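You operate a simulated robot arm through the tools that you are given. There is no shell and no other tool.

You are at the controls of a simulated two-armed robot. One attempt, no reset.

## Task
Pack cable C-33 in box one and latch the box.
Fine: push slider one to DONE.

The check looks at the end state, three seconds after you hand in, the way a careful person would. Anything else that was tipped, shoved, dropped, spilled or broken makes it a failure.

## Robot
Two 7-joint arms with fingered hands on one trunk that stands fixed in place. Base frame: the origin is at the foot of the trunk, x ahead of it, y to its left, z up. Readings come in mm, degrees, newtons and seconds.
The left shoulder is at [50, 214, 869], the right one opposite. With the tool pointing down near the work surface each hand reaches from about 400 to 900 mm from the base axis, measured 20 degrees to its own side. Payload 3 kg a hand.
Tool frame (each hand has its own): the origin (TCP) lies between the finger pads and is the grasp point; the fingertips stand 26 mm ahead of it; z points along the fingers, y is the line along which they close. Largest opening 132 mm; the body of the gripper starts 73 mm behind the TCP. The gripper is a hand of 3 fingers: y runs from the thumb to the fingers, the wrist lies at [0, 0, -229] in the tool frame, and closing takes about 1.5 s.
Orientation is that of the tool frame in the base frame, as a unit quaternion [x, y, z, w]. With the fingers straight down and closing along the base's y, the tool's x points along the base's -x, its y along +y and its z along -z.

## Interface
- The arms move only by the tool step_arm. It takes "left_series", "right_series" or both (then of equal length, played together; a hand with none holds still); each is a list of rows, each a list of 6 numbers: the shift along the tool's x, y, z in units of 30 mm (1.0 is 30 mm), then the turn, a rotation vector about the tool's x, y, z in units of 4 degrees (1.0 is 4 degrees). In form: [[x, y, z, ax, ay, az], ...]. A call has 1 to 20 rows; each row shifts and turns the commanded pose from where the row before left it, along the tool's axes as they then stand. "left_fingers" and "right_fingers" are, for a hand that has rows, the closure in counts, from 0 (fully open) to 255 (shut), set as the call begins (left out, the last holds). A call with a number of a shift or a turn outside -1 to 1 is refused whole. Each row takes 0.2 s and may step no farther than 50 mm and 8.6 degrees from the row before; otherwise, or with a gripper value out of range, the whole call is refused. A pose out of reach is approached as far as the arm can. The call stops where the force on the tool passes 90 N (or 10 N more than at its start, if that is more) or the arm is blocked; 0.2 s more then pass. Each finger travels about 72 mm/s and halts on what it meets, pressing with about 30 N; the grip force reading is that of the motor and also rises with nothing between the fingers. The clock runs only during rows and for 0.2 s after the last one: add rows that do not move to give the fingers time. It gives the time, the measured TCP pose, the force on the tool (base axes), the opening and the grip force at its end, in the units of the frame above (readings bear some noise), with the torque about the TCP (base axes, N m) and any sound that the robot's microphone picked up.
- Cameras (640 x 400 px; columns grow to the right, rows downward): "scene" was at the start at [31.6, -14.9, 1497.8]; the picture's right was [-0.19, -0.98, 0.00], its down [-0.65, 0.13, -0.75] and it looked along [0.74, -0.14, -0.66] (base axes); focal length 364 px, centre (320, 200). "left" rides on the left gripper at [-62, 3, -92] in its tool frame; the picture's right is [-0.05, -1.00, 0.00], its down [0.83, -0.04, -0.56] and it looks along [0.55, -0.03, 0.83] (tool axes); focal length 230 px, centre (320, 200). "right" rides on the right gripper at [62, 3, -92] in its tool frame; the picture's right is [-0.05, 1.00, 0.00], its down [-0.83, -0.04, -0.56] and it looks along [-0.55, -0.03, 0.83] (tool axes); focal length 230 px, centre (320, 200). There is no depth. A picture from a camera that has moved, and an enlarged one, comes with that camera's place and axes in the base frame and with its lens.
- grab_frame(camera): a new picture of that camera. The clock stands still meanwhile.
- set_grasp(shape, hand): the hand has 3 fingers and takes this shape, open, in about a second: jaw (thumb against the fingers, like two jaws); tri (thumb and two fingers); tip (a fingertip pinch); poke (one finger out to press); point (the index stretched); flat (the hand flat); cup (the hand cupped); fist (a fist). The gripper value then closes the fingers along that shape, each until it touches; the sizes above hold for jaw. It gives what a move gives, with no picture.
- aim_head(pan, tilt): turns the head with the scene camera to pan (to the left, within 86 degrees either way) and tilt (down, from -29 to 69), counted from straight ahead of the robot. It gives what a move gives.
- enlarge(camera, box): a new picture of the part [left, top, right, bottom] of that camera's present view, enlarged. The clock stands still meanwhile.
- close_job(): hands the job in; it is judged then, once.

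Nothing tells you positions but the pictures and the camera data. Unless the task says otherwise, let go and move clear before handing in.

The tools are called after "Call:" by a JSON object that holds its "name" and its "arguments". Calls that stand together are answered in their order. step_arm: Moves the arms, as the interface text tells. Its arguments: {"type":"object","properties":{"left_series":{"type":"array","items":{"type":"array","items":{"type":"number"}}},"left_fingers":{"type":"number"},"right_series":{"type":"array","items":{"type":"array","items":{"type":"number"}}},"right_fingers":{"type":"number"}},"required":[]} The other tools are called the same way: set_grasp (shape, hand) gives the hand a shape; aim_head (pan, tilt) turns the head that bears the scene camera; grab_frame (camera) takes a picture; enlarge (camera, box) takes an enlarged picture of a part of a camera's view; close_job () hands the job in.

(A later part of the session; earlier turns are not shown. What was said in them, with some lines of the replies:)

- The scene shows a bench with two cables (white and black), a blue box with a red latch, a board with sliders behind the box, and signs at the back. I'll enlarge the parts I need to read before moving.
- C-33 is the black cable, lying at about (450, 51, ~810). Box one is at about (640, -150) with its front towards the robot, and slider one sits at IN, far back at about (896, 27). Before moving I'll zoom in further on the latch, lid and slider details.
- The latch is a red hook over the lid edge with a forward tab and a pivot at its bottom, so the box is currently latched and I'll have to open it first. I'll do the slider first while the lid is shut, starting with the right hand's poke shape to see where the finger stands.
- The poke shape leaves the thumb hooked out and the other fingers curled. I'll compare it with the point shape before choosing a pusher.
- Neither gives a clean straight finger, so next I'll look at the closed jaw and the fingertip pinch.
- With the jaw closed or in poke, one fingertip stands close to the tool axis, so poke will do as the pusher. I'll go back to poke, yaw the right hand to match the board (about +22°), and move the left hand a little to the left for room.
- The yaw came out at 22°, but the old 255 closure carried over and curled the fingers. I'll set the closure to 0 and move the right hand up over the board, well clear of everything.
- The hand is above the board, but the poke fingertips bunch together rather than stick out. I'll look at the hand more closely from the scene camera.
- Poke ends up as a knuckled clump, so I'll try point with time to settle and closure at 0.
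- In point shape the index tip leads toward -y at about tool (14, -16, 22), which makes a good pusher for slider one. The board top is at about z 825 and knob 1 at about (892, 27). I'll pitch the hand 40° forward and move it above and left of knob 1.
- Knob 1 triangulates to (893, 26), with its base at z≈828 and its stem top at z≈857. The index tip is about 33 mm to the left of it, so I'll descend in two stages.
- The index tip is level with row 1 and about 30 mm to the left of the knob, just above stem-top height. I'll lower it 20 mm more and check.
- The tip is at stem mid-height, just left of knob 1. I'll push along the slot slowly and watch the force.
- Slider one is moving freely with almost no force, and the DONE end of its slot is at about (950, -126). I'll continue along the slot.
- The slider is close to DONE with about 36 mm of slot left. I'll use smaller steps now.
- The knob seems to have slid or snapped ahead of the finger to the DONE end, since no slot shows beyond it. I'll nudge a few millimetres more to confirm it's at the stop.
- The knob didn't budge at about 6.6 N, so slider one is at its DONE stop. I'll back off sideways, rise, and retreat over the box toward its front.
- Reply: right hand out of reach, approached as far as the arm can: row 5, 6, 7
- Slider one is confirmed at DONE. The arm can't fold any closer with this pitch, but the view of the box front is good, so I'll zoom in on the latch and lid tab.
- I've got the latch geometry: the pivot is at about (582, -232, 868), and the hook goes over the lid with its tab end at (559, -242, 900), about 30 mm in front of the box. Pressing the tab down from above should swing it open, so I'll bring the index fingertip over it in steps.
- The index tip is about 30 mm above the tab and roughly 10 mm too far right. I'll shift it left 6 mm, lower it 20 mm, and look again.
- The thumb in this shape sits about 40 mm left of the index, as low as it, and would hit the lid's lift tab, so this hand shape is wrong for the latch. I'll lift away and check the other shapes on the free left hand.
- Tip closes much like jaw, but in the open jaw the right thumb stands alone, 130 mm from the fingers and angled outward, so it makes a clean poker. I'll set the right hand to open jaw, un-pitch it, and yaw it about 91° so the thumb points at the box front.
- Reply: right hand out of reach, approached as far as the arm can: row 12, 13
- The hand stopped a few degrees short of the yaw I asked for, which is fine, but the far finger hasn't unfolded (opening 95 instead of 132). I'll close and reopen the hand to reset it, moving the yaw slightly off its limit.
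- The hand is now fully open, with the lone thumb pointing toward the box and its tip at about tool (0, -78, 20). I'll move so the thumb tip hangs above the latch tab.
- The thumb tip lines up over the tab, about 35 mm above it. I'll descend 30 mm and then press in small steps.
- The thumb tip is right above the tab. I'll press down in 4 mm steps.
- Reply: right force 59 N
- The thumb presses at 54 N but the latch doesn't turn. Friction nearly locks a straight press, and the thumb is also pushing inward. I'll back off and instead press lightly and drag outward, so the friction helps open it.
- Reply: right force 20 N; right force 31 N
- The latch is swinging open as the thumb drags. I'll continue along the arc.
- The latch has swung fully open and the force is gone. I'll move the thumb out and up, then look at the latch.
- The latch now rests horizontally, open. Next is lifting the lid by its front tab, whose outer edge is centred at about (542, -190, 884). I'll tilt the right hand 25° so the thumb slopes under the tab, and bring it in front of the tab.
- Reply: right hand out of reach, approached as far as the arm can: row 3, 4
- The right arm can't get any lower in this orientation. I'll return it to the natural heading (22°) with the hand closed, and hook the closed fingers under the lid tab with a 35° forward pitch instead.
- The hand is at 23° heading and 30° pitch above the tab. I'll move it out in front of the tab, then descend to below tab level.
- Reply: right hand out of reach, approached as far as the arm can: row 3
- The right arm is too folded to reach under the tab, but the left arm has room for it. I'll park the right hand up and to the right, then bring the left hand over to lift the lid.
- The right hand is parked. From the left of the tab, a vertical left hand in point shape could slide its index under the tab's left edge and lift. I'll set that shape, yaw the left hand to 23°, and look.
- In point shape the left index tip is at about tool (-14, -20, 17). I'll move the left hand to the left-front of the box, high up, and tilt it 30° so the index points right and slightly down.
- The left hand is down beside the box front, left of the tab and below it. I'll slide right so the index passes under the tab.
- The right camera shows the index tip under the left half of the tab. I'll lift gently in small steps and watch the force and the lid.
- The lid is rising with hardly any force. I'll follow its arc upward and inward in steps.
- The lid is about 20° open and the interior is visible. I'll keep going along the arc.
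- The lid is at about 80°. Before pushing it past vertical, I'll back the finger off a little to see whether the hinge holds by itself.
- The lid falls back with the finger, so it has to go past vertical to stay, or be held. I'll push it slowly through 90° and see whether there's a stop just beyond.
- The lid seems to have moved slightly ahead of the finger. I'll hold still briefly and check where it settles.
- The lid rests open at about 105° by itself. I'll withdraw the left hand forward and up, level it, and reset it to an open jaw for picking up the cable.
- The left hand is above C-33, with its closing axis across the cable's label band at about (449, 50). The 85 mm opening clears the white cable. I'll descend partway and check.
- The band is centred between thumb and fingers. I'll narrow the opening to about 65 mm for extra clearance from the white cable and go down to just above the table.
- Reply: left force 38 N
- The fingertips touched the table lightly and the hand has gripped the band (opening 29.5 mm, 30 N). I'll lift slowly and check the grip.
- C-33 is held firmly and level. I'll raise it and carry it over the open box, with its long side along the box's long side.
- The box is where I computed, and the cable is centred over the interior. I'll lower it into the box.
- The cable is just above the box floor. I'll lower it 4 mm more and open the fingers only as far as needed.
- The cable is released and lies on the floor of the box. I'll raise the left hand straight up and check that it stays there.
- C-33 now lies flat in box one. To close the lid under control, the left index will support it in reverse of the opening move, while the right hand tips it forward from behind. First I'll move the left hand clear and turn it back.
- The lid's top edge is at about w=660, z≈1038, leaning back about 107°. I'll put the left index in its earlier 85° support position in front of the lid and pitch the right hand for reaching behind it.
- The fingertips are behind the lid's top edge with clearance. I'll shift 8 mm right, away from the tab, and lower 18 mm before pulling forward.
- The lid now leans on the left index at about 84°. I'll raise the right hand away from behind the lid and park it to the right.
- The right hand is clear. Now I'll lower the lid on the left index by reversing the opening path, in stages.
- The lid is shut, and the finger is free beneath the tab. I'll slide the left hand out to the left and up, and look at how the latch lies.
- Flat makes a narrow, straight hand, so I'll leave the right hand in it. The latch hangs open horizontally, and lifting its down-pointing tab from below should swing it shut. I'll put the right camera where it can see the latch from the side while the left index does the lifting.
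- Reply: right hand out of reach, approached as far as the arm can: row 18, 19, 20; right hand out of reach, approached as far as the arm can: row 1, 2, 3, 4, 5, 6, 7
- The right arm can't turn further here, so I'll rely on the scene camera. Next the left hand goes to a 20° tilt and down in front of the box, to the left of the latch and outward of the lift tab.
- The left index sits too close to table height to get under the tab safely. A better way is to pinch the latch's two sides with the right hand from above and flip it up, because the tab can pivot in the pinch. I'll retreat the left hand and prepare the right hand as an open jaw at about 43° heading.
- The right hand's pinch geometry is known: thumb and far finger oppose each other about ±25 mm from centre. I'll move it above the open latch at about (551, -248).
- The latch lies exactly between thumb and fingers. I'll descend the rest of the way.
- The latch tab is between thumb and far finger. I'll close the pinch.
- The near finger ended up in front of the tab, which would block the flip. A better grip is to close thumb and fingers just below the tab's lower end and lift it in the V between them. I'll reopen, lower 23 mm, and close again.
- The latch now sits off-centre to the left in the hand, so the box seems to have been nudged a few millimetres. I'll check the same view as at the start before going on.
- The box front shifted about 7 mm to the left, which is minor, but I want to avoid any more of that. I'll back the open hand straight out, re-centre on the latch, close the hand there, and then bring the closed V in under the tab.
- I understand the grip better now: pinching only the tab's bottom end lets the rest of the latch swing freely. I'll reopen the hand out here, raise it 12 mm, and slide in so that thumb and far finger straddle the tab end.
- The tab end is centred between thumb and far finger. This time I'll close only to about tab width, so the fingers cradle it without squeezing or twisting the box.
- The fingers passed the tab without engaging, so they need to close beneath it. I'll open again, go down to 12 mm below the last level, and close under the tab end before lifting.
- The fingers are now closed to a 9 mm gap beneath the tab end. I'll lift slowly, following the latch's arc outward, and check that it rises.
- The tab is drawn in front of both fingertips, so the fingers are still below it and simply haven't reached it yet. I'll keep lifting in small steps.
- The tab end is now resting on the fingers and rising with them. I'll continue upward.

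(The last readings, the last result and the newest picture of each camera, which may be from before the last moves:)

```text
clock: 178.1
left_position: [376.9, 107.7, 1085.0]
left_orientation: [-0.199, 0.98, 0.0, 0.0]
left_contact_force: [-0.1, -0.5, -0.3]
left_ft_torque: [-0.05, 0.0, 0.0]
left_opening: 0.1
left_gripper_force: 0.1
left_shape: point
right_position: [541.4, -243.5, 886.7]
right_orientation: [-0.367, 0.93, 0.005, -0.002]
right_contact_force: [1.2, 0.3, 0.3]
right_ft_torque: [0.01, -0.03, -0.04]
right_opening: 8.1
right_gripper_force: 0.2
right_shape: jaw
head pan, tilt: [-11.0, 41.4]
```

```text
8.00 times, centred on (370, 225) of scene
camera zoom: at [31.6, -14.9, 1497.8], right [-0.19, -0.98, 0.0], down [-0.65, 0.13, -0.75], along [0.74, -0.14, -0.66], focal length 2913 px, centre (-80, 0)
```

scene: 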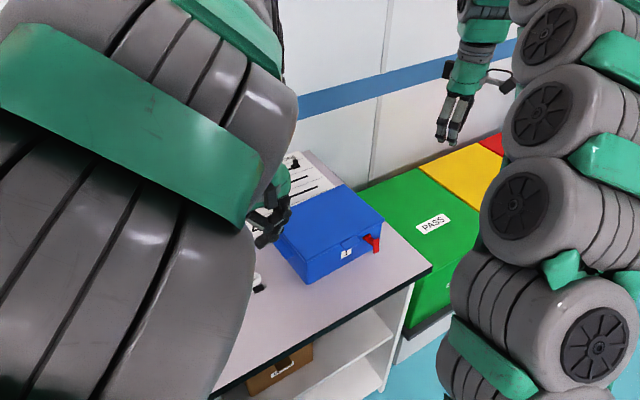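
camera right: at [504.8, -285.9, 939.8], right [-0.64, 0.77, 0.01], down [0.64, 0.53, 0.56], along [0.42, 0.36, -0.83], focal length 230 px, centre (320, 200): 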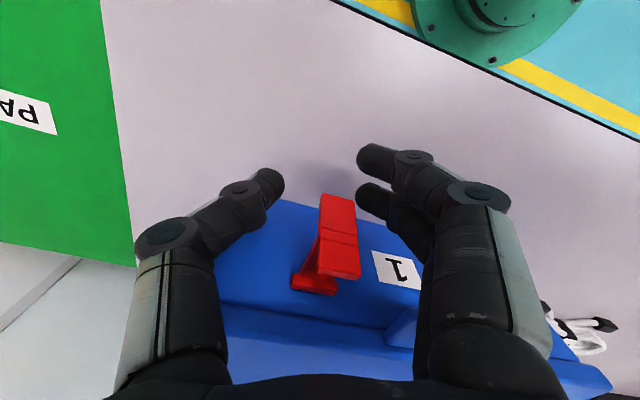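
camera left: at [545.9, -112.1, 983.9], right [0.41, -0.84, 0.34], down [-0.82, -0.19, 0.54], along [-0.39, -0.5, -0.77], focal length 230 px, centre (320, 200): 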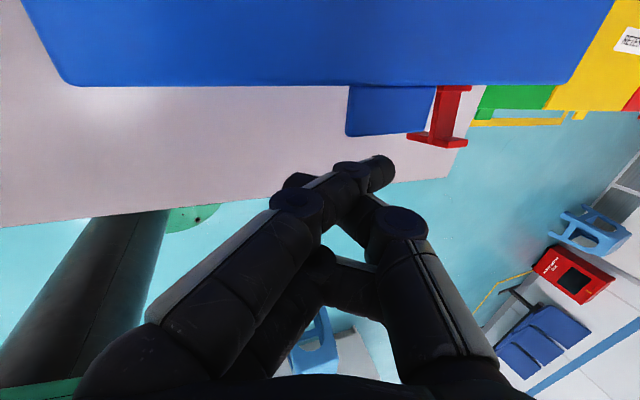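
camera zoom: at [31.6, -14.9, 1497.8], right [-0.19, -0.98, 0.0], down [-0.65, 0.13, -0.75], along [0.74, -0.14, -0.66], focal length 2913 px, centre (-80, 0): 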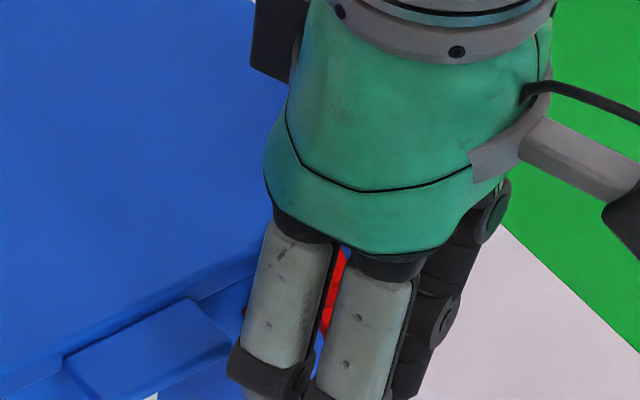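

The latch is turning up nicely. I'll continue up and inward along its arc.

Call:
{"name": "step_arm", "arguments": {"right_series": [[-0.05, -0.018, -0.167, 0, 0, 0], [-0.078, -0.028, -0.167, 0, 0, 0], [-0.107, -0.038, -0.167, 0, 0, 0]]}}

Call:
{"name": "enlarge", "arguments": {"camera": "right", "box": [222, 130, 414, 250]}}

Call:
{"name": "enlarge", "arguments": {"camera": "scene", "box": [330, 190, 410, 240]}}

```text
clock: 178.9
left_position: [377.6, 107.4, 1083.8]
left_orientation: [-0.198, 0.98, 0.0, 0.0]
left_contact_force: [0.0, 0.5, 0.2]
left_ft_torque: [0.0, 0.0, -0.01]
left_opening: 0.1
left_gripper_force: 0.1
left_shape: point
right_position: [548.9, -240.5, 900.5]
right_orientation: [-0.366, 0.931, 0.005, 0.0]
right_contact_force: [-0.4, -1.1, -0.4]
right_ft_torque: [0.0, 0.01, 0.02]
right_opening: 7.8
right_gripper_force: 0.0
right_shape: jaw
head pan, tilt: [-11.0, 41.4]
```

```text
3.33 times, centred on (318, 190) of right
camera zoom: at [501.3, -279.8, 992.7], right [-0.64, 0.77, 0.01], down [0.64, 0.53, 0.56], along [0.42, 0.36, -0.83], focal length 767 px, centre (327, 233)
```

zoom: 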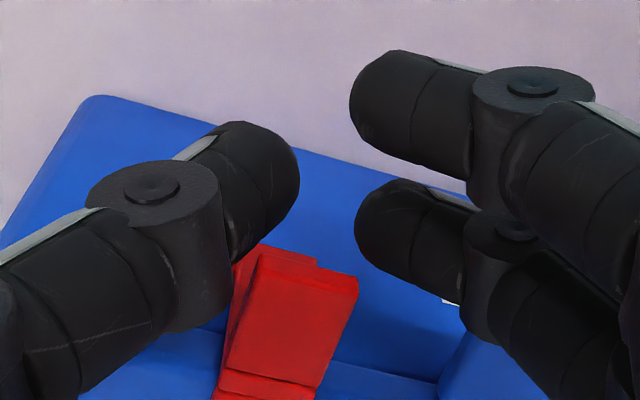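

```text
8.00 times, centred on (370, 215) of scene
camera zoom: at [31.6, -14.9, 1497.8], right [-0.19, -0.98, 0.0], down [-0.65, 0.13, -0.75], along [0.74, -0.14, -0.66], focal length 2913 px, centre (-80, 80)
```

zoom: 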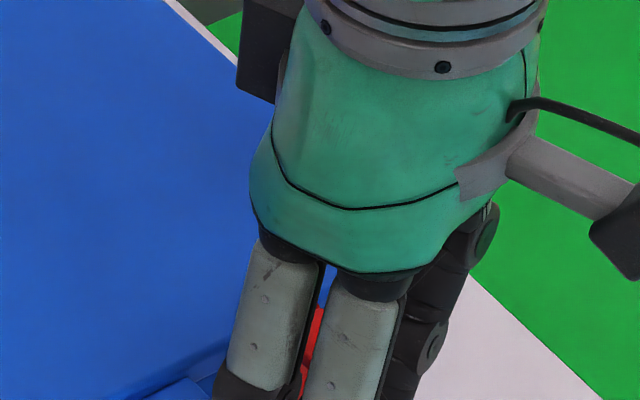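

Call:
{"name": "enlarge", "arguments": {"camera": "right", "box": [246, 175, 374, 255]}}

Call:
{"name": "grab_frame", "arguments": {"camera": "right"}}

Call:
{"name": "enlarge", "arguments": {"camera": "scene", "box": [350, 215, 390, 240]}}

```text
5.00 times, centred on (310, 215) of right
camera zoom: at [501.3, -279.8, 992.7], right [-0.64, 0.77, 0.01], down [0.64, 0.53, 0.56], along [0.42, 0.36, -0.83], focal length 1150 px, centre (370, 125)
```

zoom: 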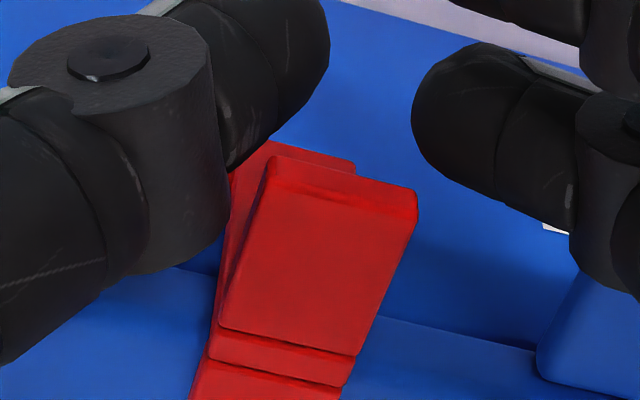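

```text
taken
camera right: at [501.3, -279.8, 992.7], right [-0.64, 0.77, 0.01], down [0.64, 0.53, 0.56], along [0.42, 0.36, -0.83], focal length 230 px, centre (320, 200)
```

right: 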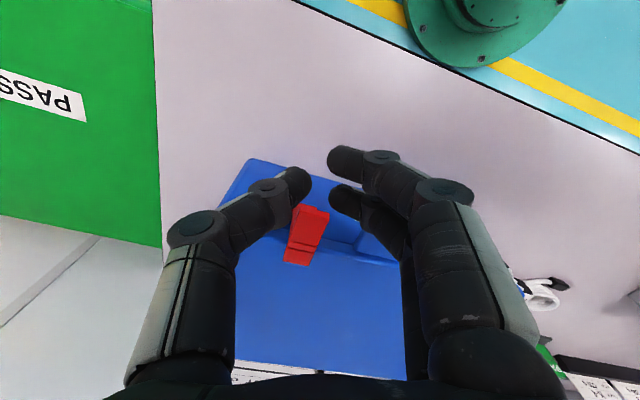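

```text
16.00 times, centred on (370, 228) of scene
camera zoom: at [31.6, -14.9, 1497.8], right [-0.19, -0.98, 0.0], down [-0.65, 0.13, -0.75], along [0.74, -0.14, -0.66], focal length 5826 px, centre (-480, -240)
```

zoom: 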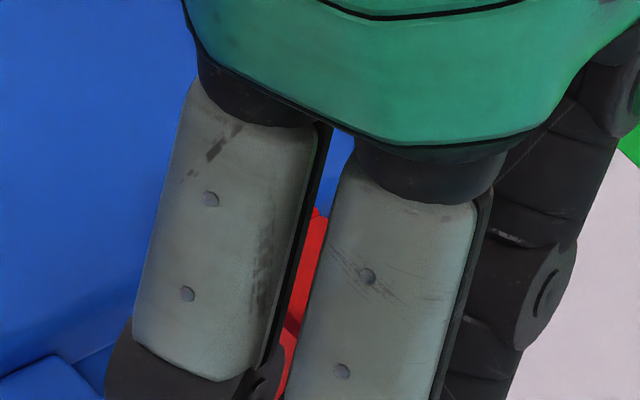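

The latch now looks closed, with the tab level and the hook plate over the lid edge. I'll withdraw the right hand straight out, then up, and inspect.

Call:
{"name": "step_arm", "arguments": {"right_series": [[0.314, 0.113, 0, 0, 0, 0], [0.314, 0.113, 0, 0, 0, 0], [0.314, 0.113, 0, 0, 0, 0], [0.314, 0.113, 0, 0, 0, 0], [0, 0, -0.9, 0, 0, 0], [0, 0, -0.9, 0, 0, 0], [0, 0, -0.9, 0, 0, 0], [0, 0, -0.9, 0, 0, 0], [0, 0, -0.9, 0, 0, 0]]}}

Call:
{"name": "grab_frame", "arguments": {"camera": "right"}}

Call:
{"name": "enlarge", "arguments": {"camera": "scene", "box": [310, 190, 422, 260]}}

Call:
{"name": "grab_frame", "arguments": {"camera": "scene"}}

```text
clock: 180.9
left_position: [378.0, 108.4, 1084.3]
left_orientation: [-0.199, 0.98, 0.0, 0.0]
left_contact_force: [-0.3, 0.7, 0.2]
left_ft_torque: [0.04, 0.03, 0.0]
left_opening: 0.0
left_gripper_force: 0.1
left_shape: point
right_position: [511.8, -257.3, 1038.1]
right_orientation: [-0.365, 0.931, 0.004, -0.001]
right_contact_force: [-0.1, 0.1, -0.1]
right_ft_torque: [-0.01, -0.01, -0.01]
right_opening: 7.9
right_gripper_force: 0.2
right_shape: jaw
head pan, tilt: [-11.0, 41.4]
```

```text
taken
camera right: at [464.5, -296.0, 1129.8], right [-0.64, 0.77, 0.01], down [0.64, 0.53, 0.56], along [0.42, 0.36, -0.83], focal length 230 px, centre (320, 200)
```

right: 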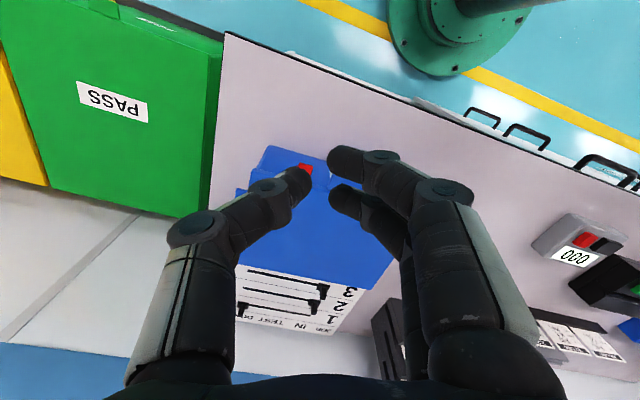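

```text
5.71 times, centred on (366, 225) of scene
camera zoom: at [31.6, -14.9, 1497.8], right [-0.19, -0.98, 0.0], down [-0.65, 0.13, -0.75], along [0.74, -0.14, -0.66], focal length 2080 px, centre (57, 57)
```

zoom: 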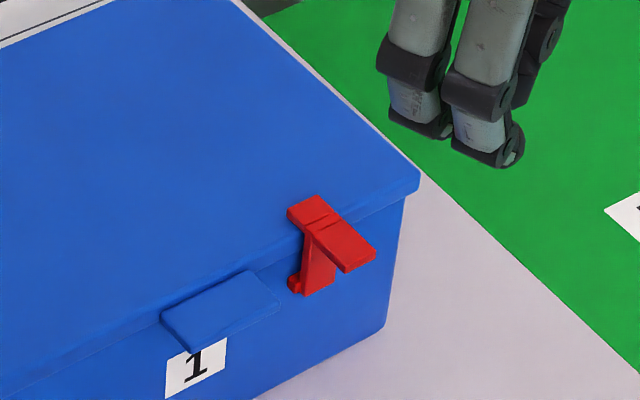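

```text
taken
```

scene: 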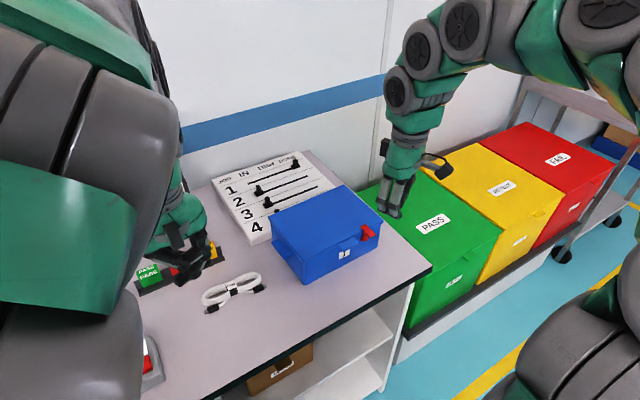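

Call:
{"name": "enlarge", "arguments": {"camera": "scene", "box": [330, 205, 394, 245]}}

Call:
{"name": "enlarge", "arguments": {"camera": "scene", "box": [260, 170, 420, 290]}}

Call:
{"name": "enlarge", "arguments": {"camera": "right", "box": [220, 130, 380, 230]}}

```text
10.00 times, centred on (362, 225) of scene
camera zoom: at [31.6, -14.9, 1497.8], right [-0.19, -0.98, 0.0], down [-0.65, 0.13, -0.75], along [0.74, -0.14, -0.66], focal length 3641 px, centre (-100, -50)
```

zoom: 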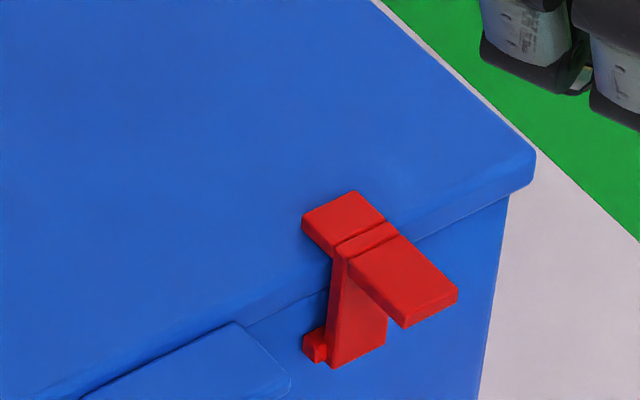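

```text
3.33 times, centred on (340, 230) of scene
camera zoom: at [31.6, -14.9, 1497.8], right [-0.19, -0.98, 0.0], down [-0.65, 0.13, -0.75], along [0.74, -0.14, -0.66], focal length 1214 px, centre (253, 100)
```

zoom: 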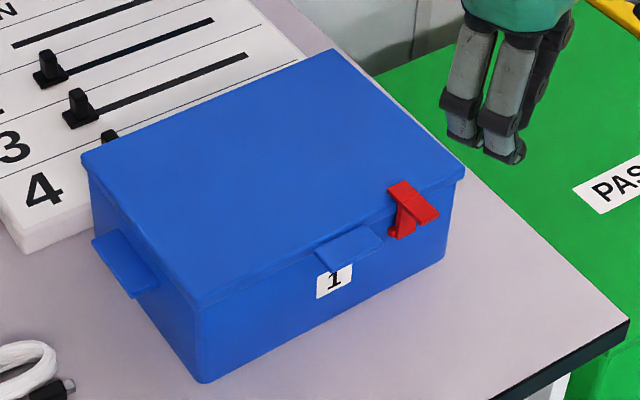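

```text
4.00 times, centred on (300, 180) of right
camera zoom: at [464.5, -296.0, 1129.8], right [-0.64, 0.77, 0.01], down [0.64, 0.53, 0.56], along [0.42, 0.36, -0.83], focal length 920 px, centre (400, 280)
```

zoom: 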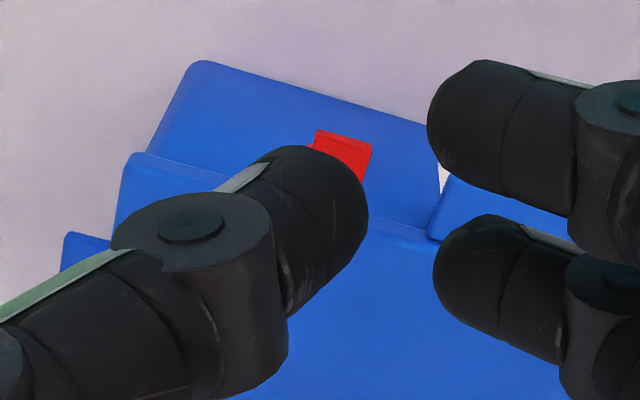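

The latch matches its original closed look, hook over the lid and tab level, with the lid flush. I'll raise both hands clear and check the rest of the bench.

Call:
{"name": "step_arm", "arguments": {"left_series": [[0, 0, -0.8, 0, 0, 0], [0, 0, -0.8, 0, 0, 0], [0, 0, -0.8, 0, 0, 0], [0, 0, -0.8, 0, 0, 0], [0, 0.9, 0, 0, 0, 0], [0, 0.9, 0, 0, 0, 0], [0, 0.9, 0, 0, 0, 0]], "right_series": [[0, 0, -0.9, 0, 0, 0], [0, 0, -0.9, 0, 0, 0], [0, 0, -0.9, 0, 0, 0], [0, 0, -0.9, 0, 0, 0], [0, -0.9, -0.5, 0, 0, 0], [0, -0.9, 0, 0, 0, 0], [0, -0.9, 0, 0, 0, 0]]}}

Call:
{"name": "grab_frame", "arguments": {"camera": "scene"}}

Call:
{"name": "grab_frame", "arguments": {"camera": "left"}}

Call:
{"name": "grab_frame", "arguments": {"camera": "right"}}

```text
clock: 182.5
left_position: [345.1, 183.9, 1178.0]
left_orientation: [-0.198, 0.98, 0.0, 0.0]
left_contact_force: [-0.3, 0.3, -0.3]
left_ft_torque: [0.0, -0.01, 0.01]
left_opening: 0.2
left_gripper_force: 0.2
left_shape: point
right_position: [569.1, -317.1, 1158.5]
right_orientation: [-0.366, 0.931, 0.005, -0.002]
right_contact_force: [0.1, 0.1, 0.5]
right_ft_torque: [0.0, 0.02, 0.02]
right_opening: 8.1
right_gripper_force: 0.0
right_shape: jaw
head pan, tilt: [-11.0, 41.4]
```

```text
taken
```

scene: 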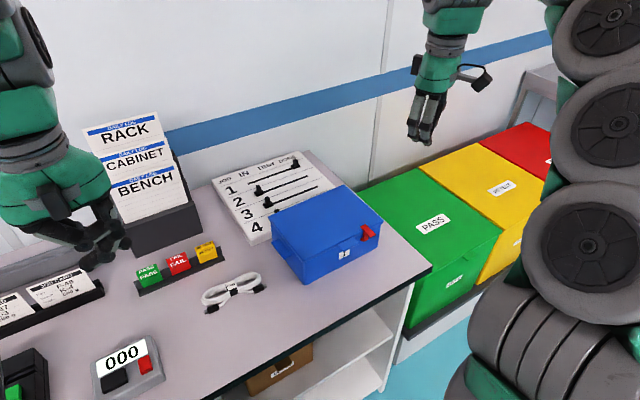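

```text
taken
camera left: at [400.0, 209.7, 1269.3], right [0.44, -0.9, 0.0], down [-0.75, -0.36, 0.56], along [-0.5, -0.24, -0.83], focal length 230 px, centre (320, 200)
```

left: 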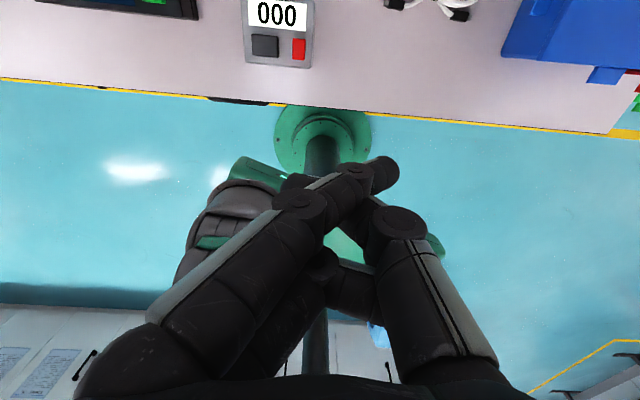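

```text
taken
camera right: at [520.7, -355.6, 1250.4], right [-0.64, 0.77, 0.01], down [0.64, 0.53, 0.56], along [0.42, 0.36, -0.83], focal length 230 px, centre (320, 200)
```

right: 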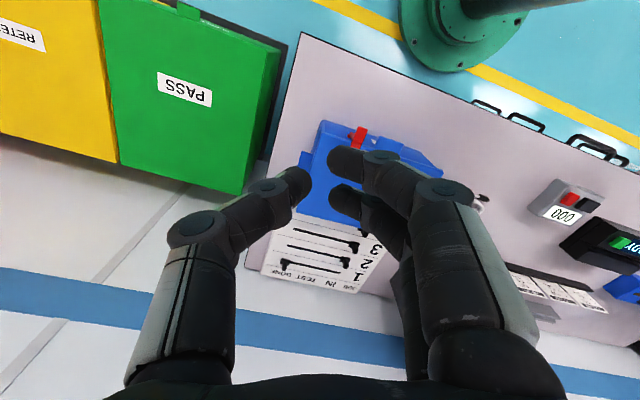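

Both hands are clear. One last close look at the sliders, the white cable and the tags before I hand in.

Call:
{"name": "enlarge", "arguments": {"camera": "scene", "box": [200, 140, 360, 250]}}

Call:
{"name": "enlarge", "arguments": {"camera": "scene", "box": [190, 260, 310, 360]}}

Call:
{"name": "enlarge", "arguments": {"camera": "scene", "box": [120, 230, 280, 330]}}

Call:
{"name": "enlarge", "arguments": {"camera": "scene", "box": [270, 180, 398, 290]}}

```text
3.64 times, centred on (280, 195) of scene
camera zoom: at [31.6, -14.9, 1497.8], right [-0.19, -0.98, 0.0], down [-0.65, 0.13, -0.75], along [0.74, -0.14, -0.66], focal length 1324 px, centre (466, 218)
```

zoom: 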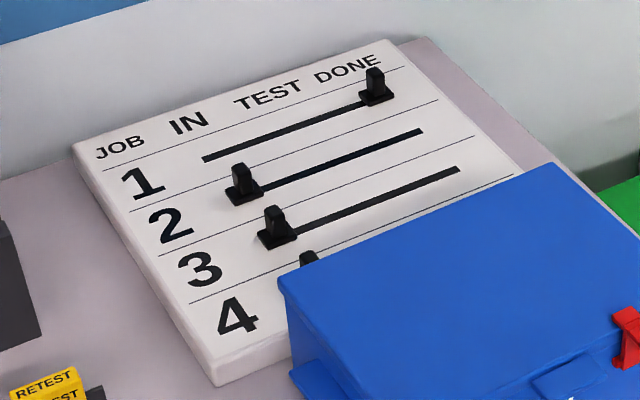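

```text
4.00 times, centred on (250, 310) of scene
camera zoom: at [31.6, -14.9, 1497.8], right [-0.19, -0.98, 0.0], down [-0.65, 0.13, -0.75], along [0.74, -0.14, -0.66], focal length 1456 px, centre (600, -240)
```

zoom: 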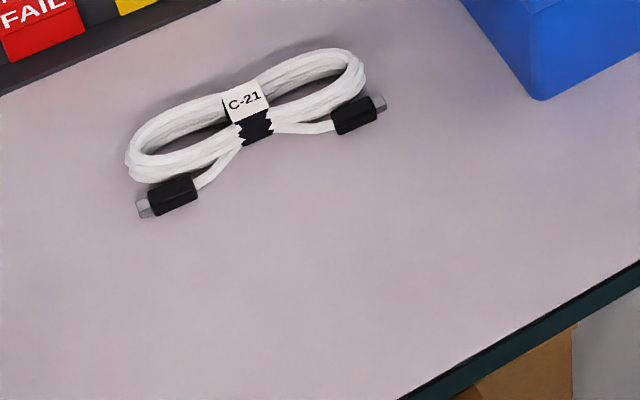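

```text
4.00 times, centred on (200, 280) of scene
camera zoom: at [31.6, -14.9, 1497.8], right [-0.19, -0.98, 0.0], down [-0.65, 0.13, -0.75], along [0.74, -0.14, -0.66], focal length 1456 px, centre (800, -120)
```

zoom: 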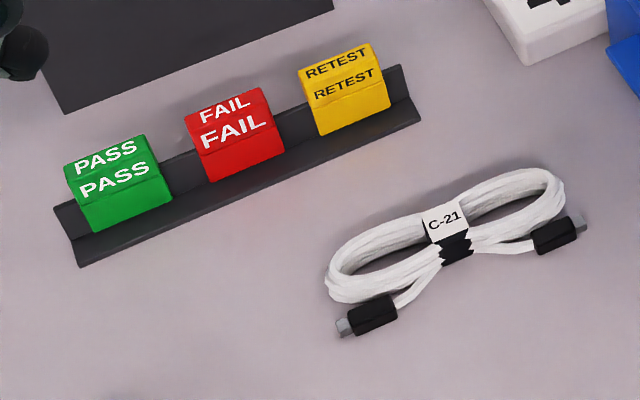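

```text
3.64 times, centred on (334, 235) of scene
camera zoom: at [31.6, -14.9, 1497.8], right [-0.19, -0.98, 0.0], down [-0.65, 0.13, -0.75], along [0.74, -0.14, -0.66], focal length 1324 px, centre (269, 73)
```

zoom: 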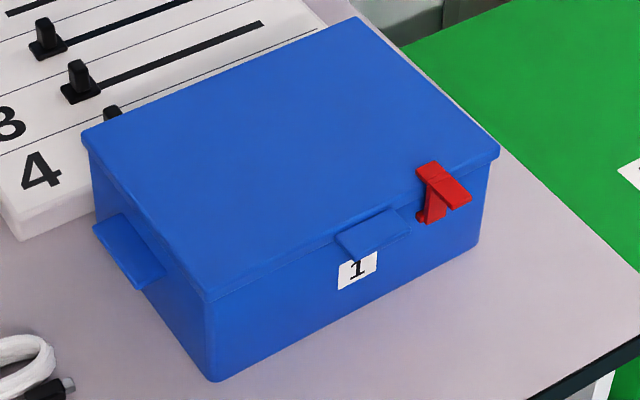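

C-33 is in box one, the lid is shut and latched, and slider one is at DONE. C-21, the tags and sliders 2–3 look unmoved; slider 4 is mostly hidden behind the box. Box one itself sits about 5–8 mm left of where it started, nudged while I closed the latch. Both hands are empty and clear, so I'm handing in.

Call:
{"name": "close_job", "arguments": {}}

```text
The job is handed in.
```

The job is handed in. Cable C-33 is in box one, the lid is closed and latched, and slider one is at DONE against its end stop.

- **Box moved slightly:** box one sits about 5–8 mm left of where it started and is turned by about 2°. I nudged it while flipping the latch closed and left it there rather than risk moving it again.
- **Everything else:** in the final pictures the white cable C-21, the PASS/FAIL/RETEST tags, and sliders two and three look unmoved. Slider four is mostly hidden behind the box, so I could not fully check it.
- **Hands:** both are empty and were raised clear before I handed in.
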